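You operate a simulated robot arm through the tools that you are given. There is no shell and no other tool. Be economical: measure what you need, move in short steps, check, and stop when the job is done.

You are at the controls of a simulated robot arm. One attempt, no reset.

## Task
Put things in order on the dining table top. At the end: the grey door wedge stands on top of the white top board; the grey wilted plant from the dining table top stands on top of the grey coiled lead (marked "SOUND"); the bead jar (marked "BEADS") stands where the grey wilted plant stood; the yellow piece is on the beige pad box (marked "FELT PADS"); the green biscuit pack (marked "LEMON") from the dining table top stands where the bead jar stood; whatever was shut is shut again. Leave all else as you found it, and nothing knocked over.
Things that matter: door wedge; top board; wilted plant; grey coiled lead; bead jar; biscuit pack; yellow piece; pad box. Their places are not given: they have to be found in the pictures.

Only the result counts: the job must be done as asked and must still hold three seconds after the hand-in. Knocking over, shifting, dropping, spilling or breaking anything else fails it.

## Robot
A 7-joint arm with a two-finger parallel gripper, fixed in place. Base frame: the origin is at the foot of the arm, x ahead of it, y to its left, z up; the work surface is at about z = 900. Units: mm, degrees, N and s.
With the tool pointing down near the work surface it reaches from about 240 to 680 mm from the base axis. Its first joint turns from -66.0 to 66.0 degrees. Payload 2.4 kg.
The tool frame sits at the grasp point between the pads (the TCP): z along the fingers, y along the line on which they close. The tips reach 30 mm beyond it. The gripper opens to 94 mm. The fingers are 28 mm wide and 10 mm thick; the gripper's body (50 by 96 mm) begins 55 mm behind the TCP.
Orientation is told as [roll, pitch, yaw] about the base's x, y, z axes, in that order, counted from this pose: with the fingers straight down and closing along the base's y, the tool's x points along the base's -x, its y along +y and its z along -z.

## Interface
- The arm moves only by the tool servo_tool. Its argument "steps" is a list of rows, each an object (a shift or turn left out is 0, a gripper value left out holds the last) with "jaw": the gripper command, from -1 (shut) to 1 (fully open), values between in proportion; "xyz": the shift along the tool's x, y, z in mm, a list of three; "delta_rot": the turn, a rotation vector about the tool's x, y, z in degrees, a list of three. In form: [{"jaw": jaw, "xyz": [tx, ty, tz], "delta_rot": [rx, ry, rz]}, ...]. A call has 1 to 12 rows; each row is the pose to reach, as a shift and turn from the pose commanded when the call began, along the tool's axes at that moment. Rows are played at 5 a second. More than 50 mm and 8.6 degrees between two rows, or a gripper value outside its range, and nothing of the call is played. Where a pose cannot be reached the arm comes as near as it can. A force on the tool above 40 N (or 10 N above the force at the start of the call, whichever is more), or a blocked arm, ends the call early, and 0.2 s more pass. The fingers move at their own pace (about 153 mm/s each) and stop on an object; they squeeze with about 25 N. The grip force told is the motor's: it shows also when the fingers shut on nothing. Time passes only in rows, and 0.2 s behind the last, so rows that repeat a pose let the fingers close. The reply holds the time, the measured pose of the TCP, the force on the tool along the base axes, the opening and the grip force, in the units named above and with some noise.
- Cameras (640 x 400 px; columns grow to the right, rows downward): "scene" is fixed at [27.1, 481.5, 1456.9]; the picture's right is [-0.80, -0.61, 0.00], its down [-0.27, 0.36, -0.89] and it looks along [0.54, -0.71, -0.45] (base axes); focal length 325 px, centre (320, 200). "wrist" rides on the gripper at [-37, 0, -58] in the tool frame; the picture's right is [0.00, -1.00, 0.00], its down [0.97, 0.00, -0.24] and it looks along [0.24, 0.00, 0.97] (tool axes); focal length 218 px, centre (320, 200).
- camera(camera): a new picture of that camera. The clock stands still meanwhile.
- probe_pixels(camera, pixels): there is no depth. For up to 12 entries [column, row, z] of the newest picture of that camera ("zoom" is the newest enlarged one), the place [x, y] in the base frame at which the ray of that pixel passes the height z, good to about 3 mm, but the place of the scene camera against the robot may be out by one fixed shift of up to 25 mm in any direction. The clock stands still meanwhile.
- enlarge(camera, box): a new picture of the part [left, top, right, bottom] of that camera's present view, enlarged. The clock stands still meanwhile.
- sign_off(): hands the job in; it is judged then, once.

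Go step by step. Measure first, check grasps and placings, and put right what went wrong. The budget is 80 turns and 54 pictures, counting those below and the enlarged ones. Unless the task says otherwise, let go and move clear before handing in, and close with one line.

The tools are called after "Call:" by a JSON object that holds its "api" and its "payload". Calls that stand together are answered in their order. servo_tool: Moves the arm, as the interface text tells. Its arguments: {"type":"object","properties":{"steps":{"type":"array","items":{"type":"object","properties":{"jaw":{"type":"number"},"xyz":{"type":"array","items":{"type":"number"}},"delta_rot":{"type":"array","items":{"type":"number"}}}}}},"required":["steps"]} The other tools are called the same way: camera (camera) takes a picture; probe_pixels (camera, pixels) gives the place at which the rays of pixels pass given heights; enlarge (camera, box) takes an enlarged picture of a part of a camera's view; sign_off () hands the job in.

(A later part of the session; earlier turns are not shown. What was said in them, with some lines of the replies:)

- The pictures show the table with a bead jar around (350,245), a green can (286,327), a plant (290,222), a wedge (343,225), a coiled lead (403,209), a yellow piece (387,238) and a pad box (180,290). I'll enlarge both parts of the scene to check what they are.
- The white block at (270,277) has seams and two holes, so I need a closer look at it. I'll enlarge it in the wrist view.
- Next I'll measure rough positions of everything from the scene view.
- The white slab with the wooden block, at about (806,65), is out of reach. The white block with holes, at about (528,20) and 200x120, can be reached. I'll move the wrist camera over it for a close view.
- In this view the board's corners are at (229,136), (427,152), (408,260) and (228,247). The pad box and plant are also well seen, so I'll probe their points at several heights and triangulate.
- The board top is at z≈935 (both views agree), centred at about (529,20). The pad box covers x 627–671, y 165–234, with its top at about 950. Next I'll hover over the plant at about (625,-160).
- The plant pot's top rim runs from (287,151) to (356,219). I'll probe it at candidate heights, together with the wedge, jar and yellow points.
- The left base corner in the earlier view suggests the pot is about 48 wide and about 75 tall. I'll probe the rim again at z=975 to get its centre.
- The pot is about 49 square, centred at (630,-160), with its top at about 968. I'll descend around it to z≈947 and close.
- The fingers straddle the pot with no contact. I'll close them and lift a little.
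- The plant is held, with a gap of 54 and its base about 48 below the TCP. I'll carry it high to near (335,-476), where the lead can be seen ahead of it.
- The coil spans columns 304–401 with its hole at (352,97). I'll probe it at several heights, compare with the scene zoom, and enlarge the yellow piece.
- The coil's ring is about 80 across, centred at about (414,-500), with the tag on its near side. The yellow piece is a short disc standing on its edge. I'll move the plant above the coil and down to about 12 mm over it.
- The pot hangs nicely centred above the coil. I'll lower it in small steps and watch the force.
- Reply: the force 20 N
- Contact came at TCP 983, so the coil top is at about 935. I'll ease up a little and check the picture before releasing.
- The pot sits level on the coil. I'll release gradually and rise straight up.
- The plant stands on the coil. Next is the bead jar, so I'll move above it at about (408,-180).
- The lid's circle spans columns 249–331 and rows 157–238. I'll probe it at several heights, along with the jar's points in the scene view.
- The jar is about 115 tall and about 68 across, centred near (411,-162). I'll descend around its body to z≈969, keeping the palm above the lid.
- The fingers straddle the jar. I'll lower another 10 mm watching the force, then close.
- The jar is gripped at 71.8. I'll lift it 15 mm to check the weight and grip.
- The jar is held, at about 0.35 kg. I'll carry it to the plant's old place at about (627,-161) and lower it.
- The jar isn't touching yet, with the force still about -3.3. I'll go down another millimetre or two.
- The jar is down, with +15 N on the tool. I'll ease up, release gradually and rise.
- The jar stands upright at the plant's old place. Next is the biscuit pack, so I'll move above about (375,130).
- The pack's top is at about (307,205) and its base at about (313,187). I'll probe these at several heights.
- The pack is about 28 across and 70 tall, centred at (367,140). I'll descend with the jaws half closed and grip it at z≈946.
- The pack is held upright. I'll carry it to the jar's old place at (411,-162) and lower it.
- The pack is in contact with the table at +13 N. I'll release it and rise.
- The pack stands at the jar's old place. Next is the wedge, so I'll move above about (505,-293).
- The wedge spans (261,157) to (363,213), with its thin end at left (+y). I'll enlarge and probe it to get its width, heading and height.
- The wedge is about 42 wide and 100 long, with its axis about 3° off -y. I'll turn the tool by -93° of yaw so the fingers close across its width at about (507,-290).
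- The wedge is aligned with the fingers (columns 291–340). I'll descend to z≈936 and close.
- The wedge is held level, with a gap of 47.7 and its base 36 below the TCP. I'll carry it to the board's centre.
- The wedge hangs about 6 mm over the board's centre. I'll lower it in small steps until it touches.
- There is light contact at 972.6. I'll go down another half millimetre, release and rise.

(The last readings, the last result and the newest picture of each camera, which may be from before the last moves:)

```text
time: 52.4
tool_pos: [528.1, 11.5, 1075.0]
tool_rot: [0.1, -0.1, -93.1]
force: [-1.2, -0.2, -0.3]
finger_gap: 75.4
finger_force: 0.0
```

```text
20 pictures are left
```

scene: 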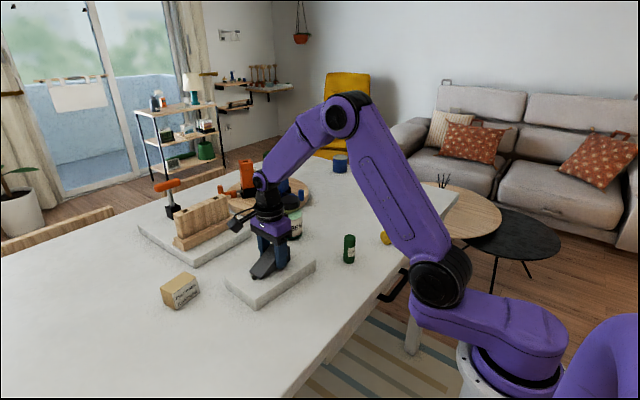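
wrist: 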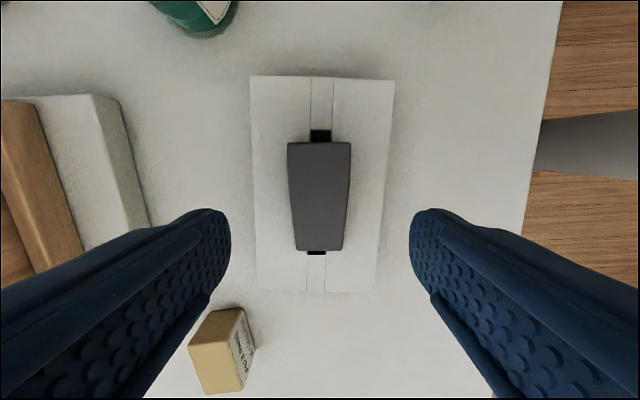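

The wedge stands centred on the board. Next is the yellow piece, so I'll move above about (368,-308) for a close look.

Call:
{"api": "servo_tool", "payload": {"steps": [{"xyz": [-40, -17, 0], "jaw": 0.6}, {"xyz": [-80, -35, 0]}, {"xyz": [-120, -52, 0]}, {"xyz": [-160, -69, 0]}, {"xyz": [-200, -86, 0]}, {"xyz": [-240, -103, 0]}, {"xyz": [-280, -121, 0]}, {"xyz": [-324, -139, 0]}, {"xyz": [-324, -139, 30]}, {"xyz": [-324, -139, 30]}]}}

Call:
{"api": "camera", "payload": {"camera": "wrist"}}

```text
time: 54.6
tool_pos: [373.2, -304.4, 1041.7]
tool_rot: [-0.1, 0.0, -93.0]
force: [0.2, -0.2, -0.5]
finger_gap: 75.3
finger_force: 0.0
```

```text
19 pictures are left
```

wrist: 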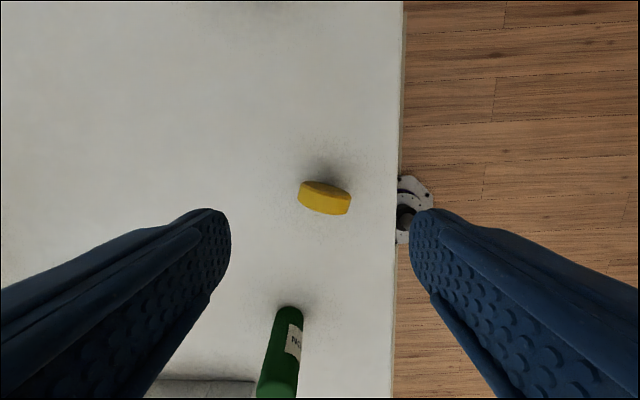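

Call:
{"api": "enlarge", "payload": {"camera": "wrist", "box": [285, 165, 365, 225]}}

Call:
{"api": "probe_pixels", "payload": {"camera": "wrist", "pixels": [[299, 186, 920], [350, 196, 920], [325, 197, 920], [302, 182, 920], [345, 213, 920], [299, 186, 930], [350, 200, 930], [397, 200, 900], [325, 182, 920], [325, 213, 920]]}}

```text
6.67 times, centred on (325, 195) of wrist
```

zoom: 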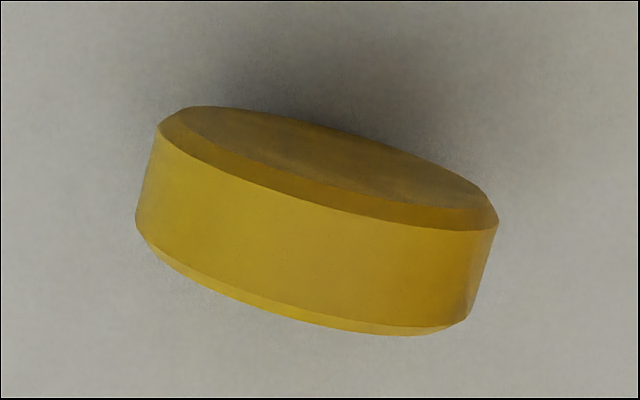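

```text
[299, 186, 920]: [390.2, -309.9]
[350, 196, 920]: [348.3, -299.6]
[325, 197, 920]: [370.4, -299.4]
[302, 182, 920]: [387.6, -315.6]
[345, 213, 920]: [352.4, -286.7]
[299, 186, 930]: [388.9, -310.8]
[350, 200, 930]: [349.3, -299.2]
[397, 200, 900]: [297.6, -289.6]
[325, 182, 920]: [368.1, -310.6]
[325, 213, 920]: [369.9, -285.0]
```

The yellow disc stands on its edge: about 40 in diameter, 16 thick, centred at (371,-300), with its faces pointing about 70° from x. I'll turn to yaw -20° so the fingers can close on its faces.

Call:
{"api": "servo_tool", "payload": {"steps": [{"delta_rot": [0, 0, -8.1], "xyz": [4.3, -2.2, 0], "jaw": 0.2}, {"delta_rot": [0, 0, -16.2], "xyz": [4.3, -2.2, 0]}, {"delta_rot": [0, 0, -24.3], "xyz": [4.3, -2.2, 0]}, {"delta_rot": [0, 0, -32.4], "xyz": [4.3, -2.2, 0]}, {"delta_rot": [0, 0, -40.5], "xyz": [4.3, -2.2, 0]}, {"delta_rot": [0, 0, -48.6], "xyz": [4.3, -2.2, 0]}, {"delta_rot": [0, 0, -56.7], "xyz": [4.3, -2.2, 0]}, {"delta_rot": [0, 0, -64.8], "xyz": [4.3, -2.2, 0]}, {"delta_rot": [0, 0, -73], "xyz": [4.3, -2.2, 0]}, {"delta_rot": [0, 0, -73], "xyz": [4.3, -2.2, 30]}, {"delta_rot": [0, 0, -73], "xyz": [4.3, -2.2, 30]}]}}

Call:
{"api": "camera", "payload": {"camera": "wrist"}}

```text
time: 57.0
tool_pos: [370.3, -301.6, 1012.9]
tool_rot: [0.0, -0.1, -20.0]
force: [0.4, 0.2, -0.3]
finger_gap: 56.5
finger_force: 0.1
```

```text
17 pictures are left
```

wrist: 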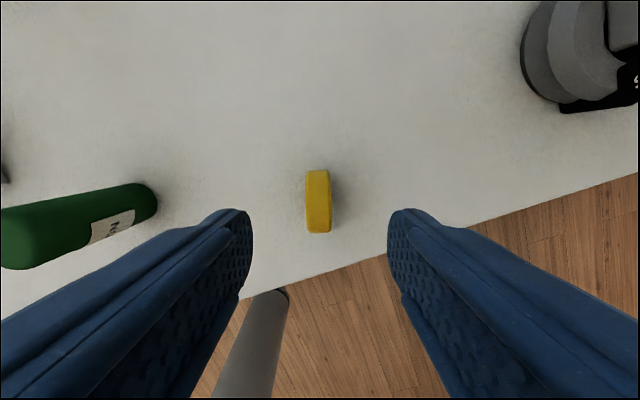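

The disc is lined up edge-on at columns 306–331. I'll probe its centre once before descending.

Call:
{"api": "probe_pixels", "payload": {"camera": "wrist", "pixels": [[318, 201, 935], [318, 201, 925], [318, 172, 920], [319, 232, 920]]}}

```text
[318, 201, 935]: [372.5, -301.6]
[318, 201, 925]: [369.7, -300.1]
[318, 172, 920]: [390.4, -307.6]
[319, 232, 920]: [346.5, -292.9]
```

The centre is (370,-300.5), right under the tool. I'll descend to z≈936 and close.

Call:
{"api": "servo_tool", "payload": {"steps": [{"xyz": [0, 0.5, 35]}, {"xyz": [0, 0.5, 60]}, {"xyz": [0, 0.5, 77]}, {"xyz": [0, 0.5, 77]}, {"xyz": [0, 0.5, 77], "jaw": -0.3}, {"xyz": [0, 0.5, 77], "jaw": -0.5}, {"xyz": [0, 0.5, 77], "jaw": -1}, {"xyz": [0, 0.5, 77]}, {"xyz": [0, 0.5, 77]}]}}

Call:
{"api": "servo_tool", "payload": {"steps": [{"xyz": [0, 0, -15]}, {"xyz": [0, 0, -50]}, {"xyz": [0, 0, -90]}, {"xyz": [0, 0, -120]}, {"xyz": [0, 0, -120]}]}}

Call:
{"api": "camera", "payload": {"camera": "wrist"}}

```text
time: 59.0
tool_pos: [372.0, -301.4, 935.7]
tool_rot: [-0.1, -0.1, -19.9]
force: [0.7, 0.2, 0.0]
finger_gap: 19.1
finger_force: 25.6
```

```text
time: 60.2
tool_pos: [370.3, -299.7, 1055.8]
tool_rot: [0.0, 0.0, -20.1]
force: [0.3, 0.4, 0.5]
finger_gap: 19.4
finger_force: 24.5
```

```text
16 pictures are left
```

wrist: 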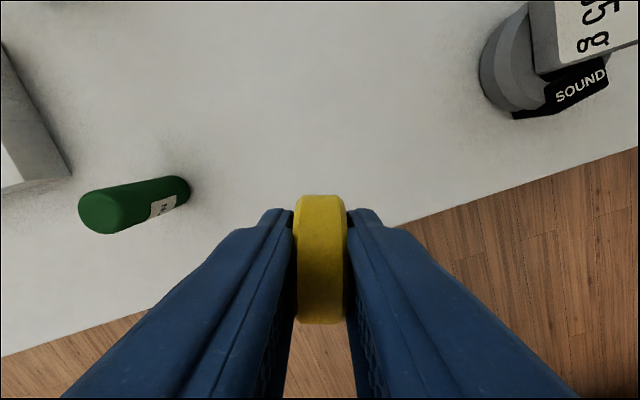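

The yellow piece is held with a gap of 19. I'll carry it towards (560,190) while turning to yaw -90°, to view the pad box.

Call:
{"api": "servo_tool", "payload": {"steps": [{"xyz": [-1, 46, -12], "delta_rot": [0, 0, 6]}, {"xyz": [-2, 92, -22], "delta_rot": [0, 0, 12]}, {"xyz": [-3, 138, -22], "delta_rot": [0, 0, 18]}, {"xyz": [-4, 184, -22], "delta_rot": [0, 0, 24]}, {"xyz": [-5, 230, -22], "delta_rot": [0, 0, 30]}, {"xyz": [-6, 276, -22], "delta_rot": [0, 0, 36]}, {"xyz": [-7, 322, -22], "delta_rot": [0, 0, 43]}, {"xyz": [-8, 368, -22], "delta_rot": [0, 0, 50]}, {"xyz": [-9, 414, -22], "delta_rot": [0, 0, 57]}, {"xyz": [-10, 460, -22], "delta_rot": [0, 0, 64]}, {"xyz": [-11, 506, -22], "delta_rot": [0, 0, 70]}, {"xyz": [-11, 525, -22], "delta_rot": [0, 0, 70]}]}}

Call:
{"api": "camera", "payload": {"camera": "wrist"}}

```text
time: 62.8
tool_pos: [558.8, 192.3, 1077.8]
tool_rot: [0.0, -0.1, -90.0]
force: [-1.0, -0.5, 0.7]
finger_gap: 19.1
finger_force: 25.2
```

```text
15 pictures are left
```

wrist: 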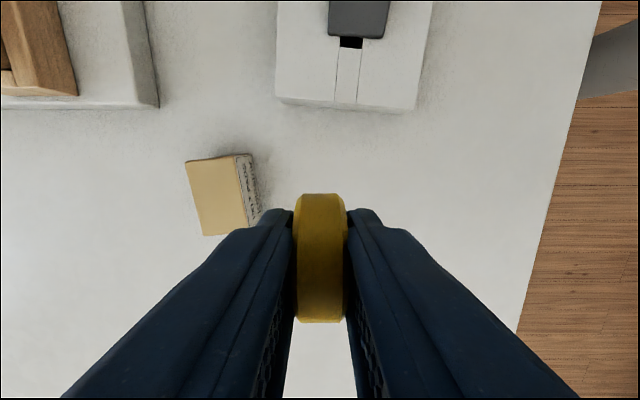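

The pad box's top has corners (186,161), (234,155), (249,227) and (203,235). I'll probe it at candidate heights.

Call:
{"api": "probe_pixels", "payload": {"camera": "wrist", "pixels": [[186, 161, 950], [234, 155, 950], [249, 227, 950], [203, 235, 950], [186, 161, 940], [234, 155, 940], [249, 227, 940], [203, 235, 940], [253, 154, 900], [262, 212, 900], [186, 161, 945], [249, 227, 945]]}}

```text
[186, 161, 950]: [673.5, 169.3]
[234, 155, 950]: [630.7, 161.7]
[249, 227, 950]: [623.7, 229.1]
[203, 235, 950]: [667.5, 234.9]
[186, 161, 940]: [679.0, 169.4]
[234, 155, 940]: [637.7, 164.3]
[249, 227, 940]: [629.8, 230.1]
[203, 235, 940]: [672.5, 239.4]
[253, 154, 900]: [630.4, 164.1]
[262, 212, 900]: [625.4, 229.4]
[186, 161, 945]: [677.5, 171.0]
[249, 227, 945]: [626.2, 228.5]
```

The box top is at 950, centred at (649,199) and turned about +7°. I'll move over it at yaw -83° and down to about 12 mm above it.

Call:
{"api": "servo_tool", "payload": {"steps": [{"xyz": [2, 30, 0], "delta_rot": [0, 0, -3]}, {"xyz": [4, 60, 0], "delta_rot": [0, 0, -5]}, {"xyz": [6, 87, 0], "delta_rot": [0, 0, -7]}, {"xyz": [6, 87, 30], "delta_rot": [0, 0, -7]}, {"xyz": [6, 87, 60], "delta_rot": [0, 0, -7]}, {"xyz": [6, 87, 78], "delta_rot": [0, 0, -7]}, {"xyz": [6, 87, 78], "delta_rot": [0, 0, -7]}]}}

Call:
{"api": "camera", "payload": {"camera": "wrist"}}

Call:
{"api": "enlarge", "payload": {"camera": "scene", "box": [116, 230, 244, 310]}}

```text
time: 64.4
tool_pos: [648.9, 194.6, 1000.4]
tool_rot: [-0.1, 0.0, -83.0]
force: [1.0, 0.4, 0.2]
finger_gap: 19.0
finger_force: 25.2
```

```text
14 pictures are left
```

wrist: 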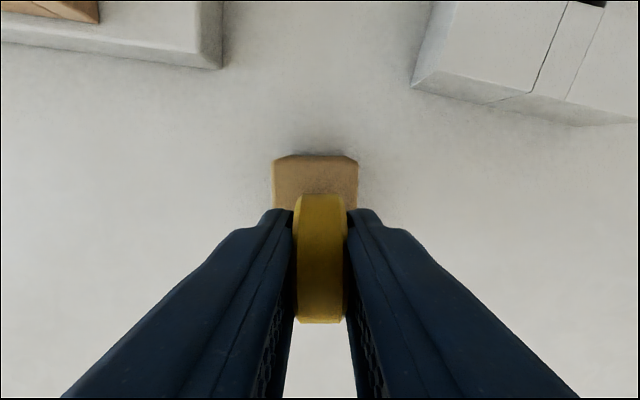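

```text
5.00 times, centred on (180, 270) of scene
```

zoom: 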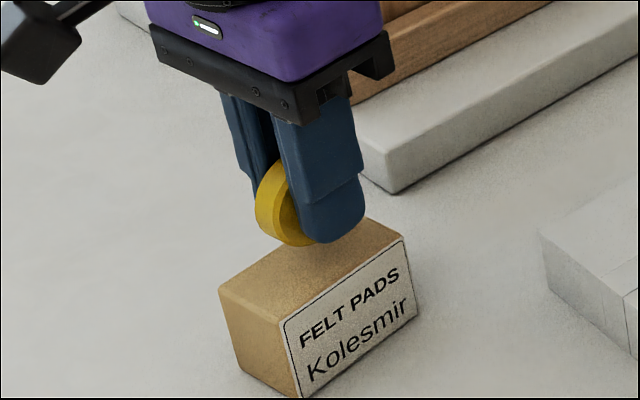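

The disc is centred over the box. I'll lower it slowly to contact.

Call:
{"api": "servo_tool", "payload": {"steps": [{"xyz": [1, 0, 4]}, {"xyz": [1, 0, 8]}, {"xyz": [1, 0, 11]}, {"xyz": [1, 0, 11]}]}}

Call:
{"api": "servo_tool", "payload": {"steps": [{"xyz": [0, 0, 1]}, {"xyz": [0, 0, 2]}, {"xyz": [0, 0, 2]}]}}

```text
time: 65.4
tool_pos: [647.4, 197.1, 988.8]
tool_rot: [0.1, 0.0, -83.0]
force: [0.7, 1.0, 0.0]
finger_gap: 19.3
finger_force: 24.8
```

```text
time: 66.2
tool_pos: [648.5, 196.8, 987.2]
tool_rot: [0.0, 0.0, -82.9]
force: [-0.1, -0.3, 0.1]
finger_gap: 19.2
finger_force: 24.8
```

Call:
{"api": "servo_tool", "payload": {"steps": [{"xyz": [0, 0, 0.7]}, {"xyz": [0, 0, 1.4]}, {"xyz": [0, 0, 1.4]}]}}

```text
time: 67.0
tool_pos: [648.4, 197.7, 985.8]
tool_rot: [0.0, -0.1, -82.9]
force: [0.0, -0.4, 2.0]
finger_gap: 19.2
finger_force: 25.1
```

There is light contact at 2 N. I'll open the fingers slightly and look before withdrawing.

Call:
{"api": "servo_tool", "payload": {"steps": [{"xyz": [0, 0, 0.4], "jaw": -1}, {"xyz": [0, 0, 0.3], "jaw": -0.57}, {"xyz": [0, 0, 0.3], "jaw": -0.54}, {"xyz": [0, 0, 0.3], "jaw": -0.5}, {"xyz": [0, 0, 0.3], "jaw": -0.4}, {"xyz": [0, 0, 0.3], "jaw": -0.3}, {"xyz": [0, 0, 0.3], "jaw": -0.2}, {"xyz": [0, 0, 0.3], "jaw": -0.2}]}}

Call:
{"api": "camera", "payload": {"camera": "wrist"}}

Call:
{"api": "enlarge", "payload": {"camera": "scene", "box": [116, 230, 244, 310]}}

```text
time: 68.8
tool_pos: [646.6, 197.6, 984.7]
tool_rot: [-0.1, 0.0, -83.0]
force: [0.3, 0.2, 0.7]
finger_gap: 37.6
finger_force: 0.1
```

```text
12 pictures are left
```

wrist: 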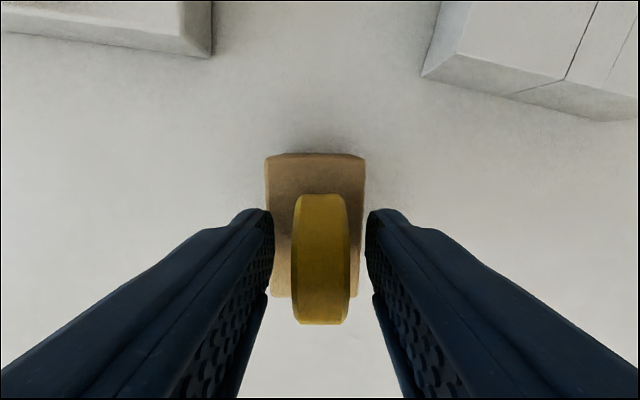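

```text
5.00 times, centred on (180, 270) of scene
```

zoom: 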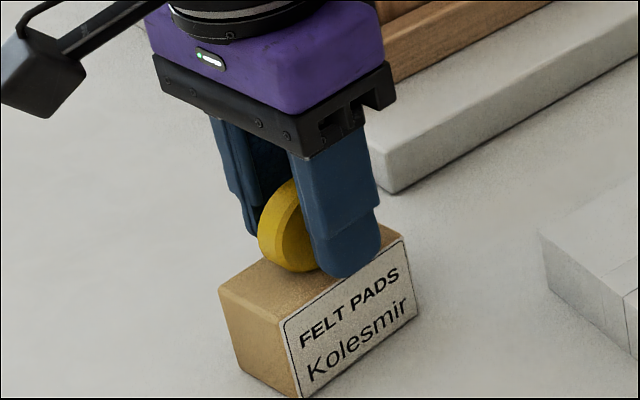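

The disc stands free on the box. I'll open a bit more, wait, rise straight up, and check that it stays still.

Call:
{"api": "servo_tool", "payload": {"steps": [{"jaw": 0}, {"jaw": 0}, {"xyz": [0, 0, -20]}, {"xyz": [0, 0, -50]}, {"xyz": [0, 0, -90]}, {"xyz": [0, 0, -120]}, {"xyz": [0, 0, -120]}, {"xyz": [0, 0, -120]}]}}

Call:
{"api": "camera", "payload": {"camera": "wrist"}}

```text
time: 70.6
tool_pos: [638.9, 195.0, 1096.3]
tool_rot: [0.1, 0.0, -83.0]
force: [0.4, 0.1, 0.4]
finger_gap: 47.0
finger_force: 0.1
out of reach, approached as far as the arm can: row 6, 7, 8
```

```text
10 pictures are left
```

wrist: 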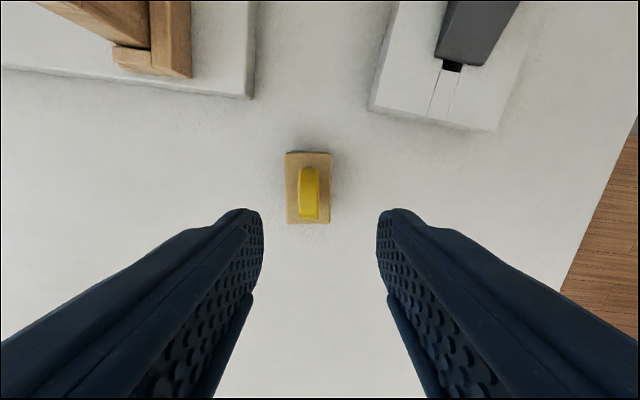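

The disc is still standing on the box. I'll move the arm back and up, wait a few seconds, and check the whole scene.

Call:
{"api": "servo_tool", "payload": {"steps": [{"xyz": [-14, -40, -5]}, {"xyz": [-28, -80, -15]}, {"xyz": [-42, -120, -25]}, {"xyz": [-56, -160, -35]}, {"xyz": [-71, -199, -45]}, {"xyz": [-71, -199, -45]}, {"xyz": [-71, -199, -45]}, {"xyz": [-71, -199, -45]}, {"xyz": [-71, -199, -45]}, {"xyz": [-71, -199, -45]}, {"xyz": [-71, -199, -45]}, {"xyz": [-71, -199, -45]}]}}

Call:
{"api": "servo_tool", "payload": {"steps": [{"xyz": [0, 0, 0]}, {"xyz": [0, 0, 0]}, {"xyz": [0, 0, 0]}, {"xyz": [0, 0, 0]}, {"xyz": [0, 0, 0]}, {"xyz": [0, 0, 0]}, {"xyz": [0, 0, 0]}, {"xyz": [0, 0, 0]}, {"xyz": [0, 0, 0]}, {"xyz": [0, 0, 0]}, {"xyz": [0, 0, 0]}, {"xyz": [0, 0, 0]}]}}

Call:
{"api": "camera", "payload": {"camera": "scene"}}

Call:
{"api": "camera", "payload": {"camera": "wrist"}}

```text
time: 73.2
tool_pos: [452.2, 101.7, 1140.6]
tool_rot: [0.0, 0.0, -83.0]
force: [0.7, -0.5, 0.0]
finger_gap: 47.2
finger_force: 0.1
```

```text
time: 75.8
tool_pos: [452.0, 99.4, 1141.8]
tool_rot: [0.0, -0.1, -82.9]
force: [0.4, 0.2, 0.5]
finger_gap: 46.9
finger_force: 0.1
```

```text
9 pictures are left
```

scene: 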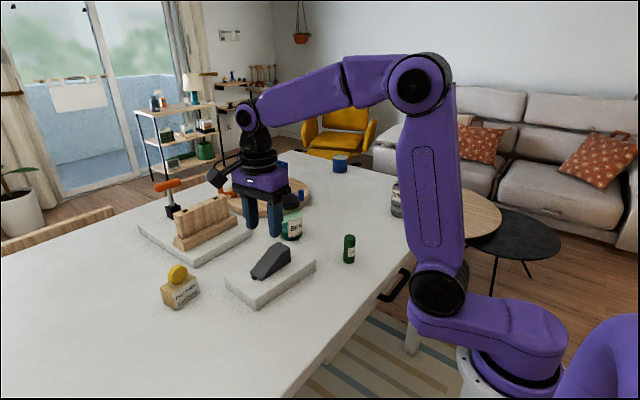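

```text
8 pictures are left
```

wrist: 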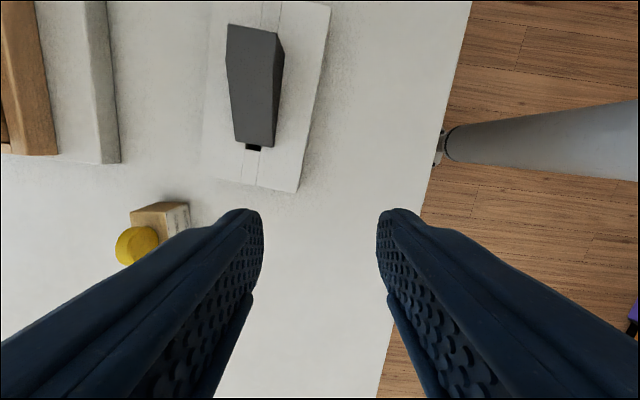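

All the pieces look to be in place about 7 s after the release. I'll zoom in on the disc and on the lead with the plant as a last check.

Call:
{"api": "enlarge", "payload": {"camera": "scene", "box": [116, 240, 244, 320]}}

Call:
{"api": "enlarge", "payload": {"camera": "scene", "box": [270, 160, 430, 260]}}

```text
5.00 times, centred on (180, 280) of scene
```

zoom: 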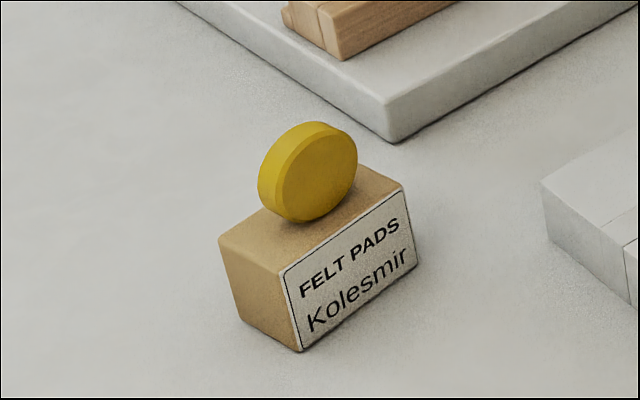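

```text
4.00 times, centred on (350, 210) of scene
```

zoom: 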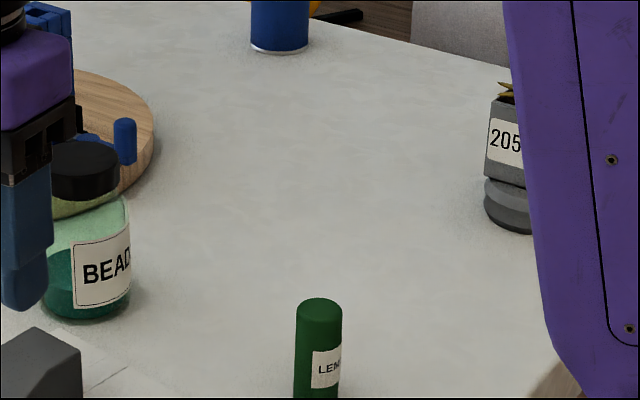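

The zooms show the disc steady on the pad box and the plant on the lead. The jar and the biscuit pack stand upright, and the gripper is clear, so I'm handing in.

Call:
{"api": "sign_off", "payload": {}}

```text
The job is handed in.
```

I handed the job in with all five pieces moved as asked and everything upright in the last pictures; the yellow disc stands on its edge on the pad box, as it stood on the table. I opened nothing, so there was nothing to shut again.
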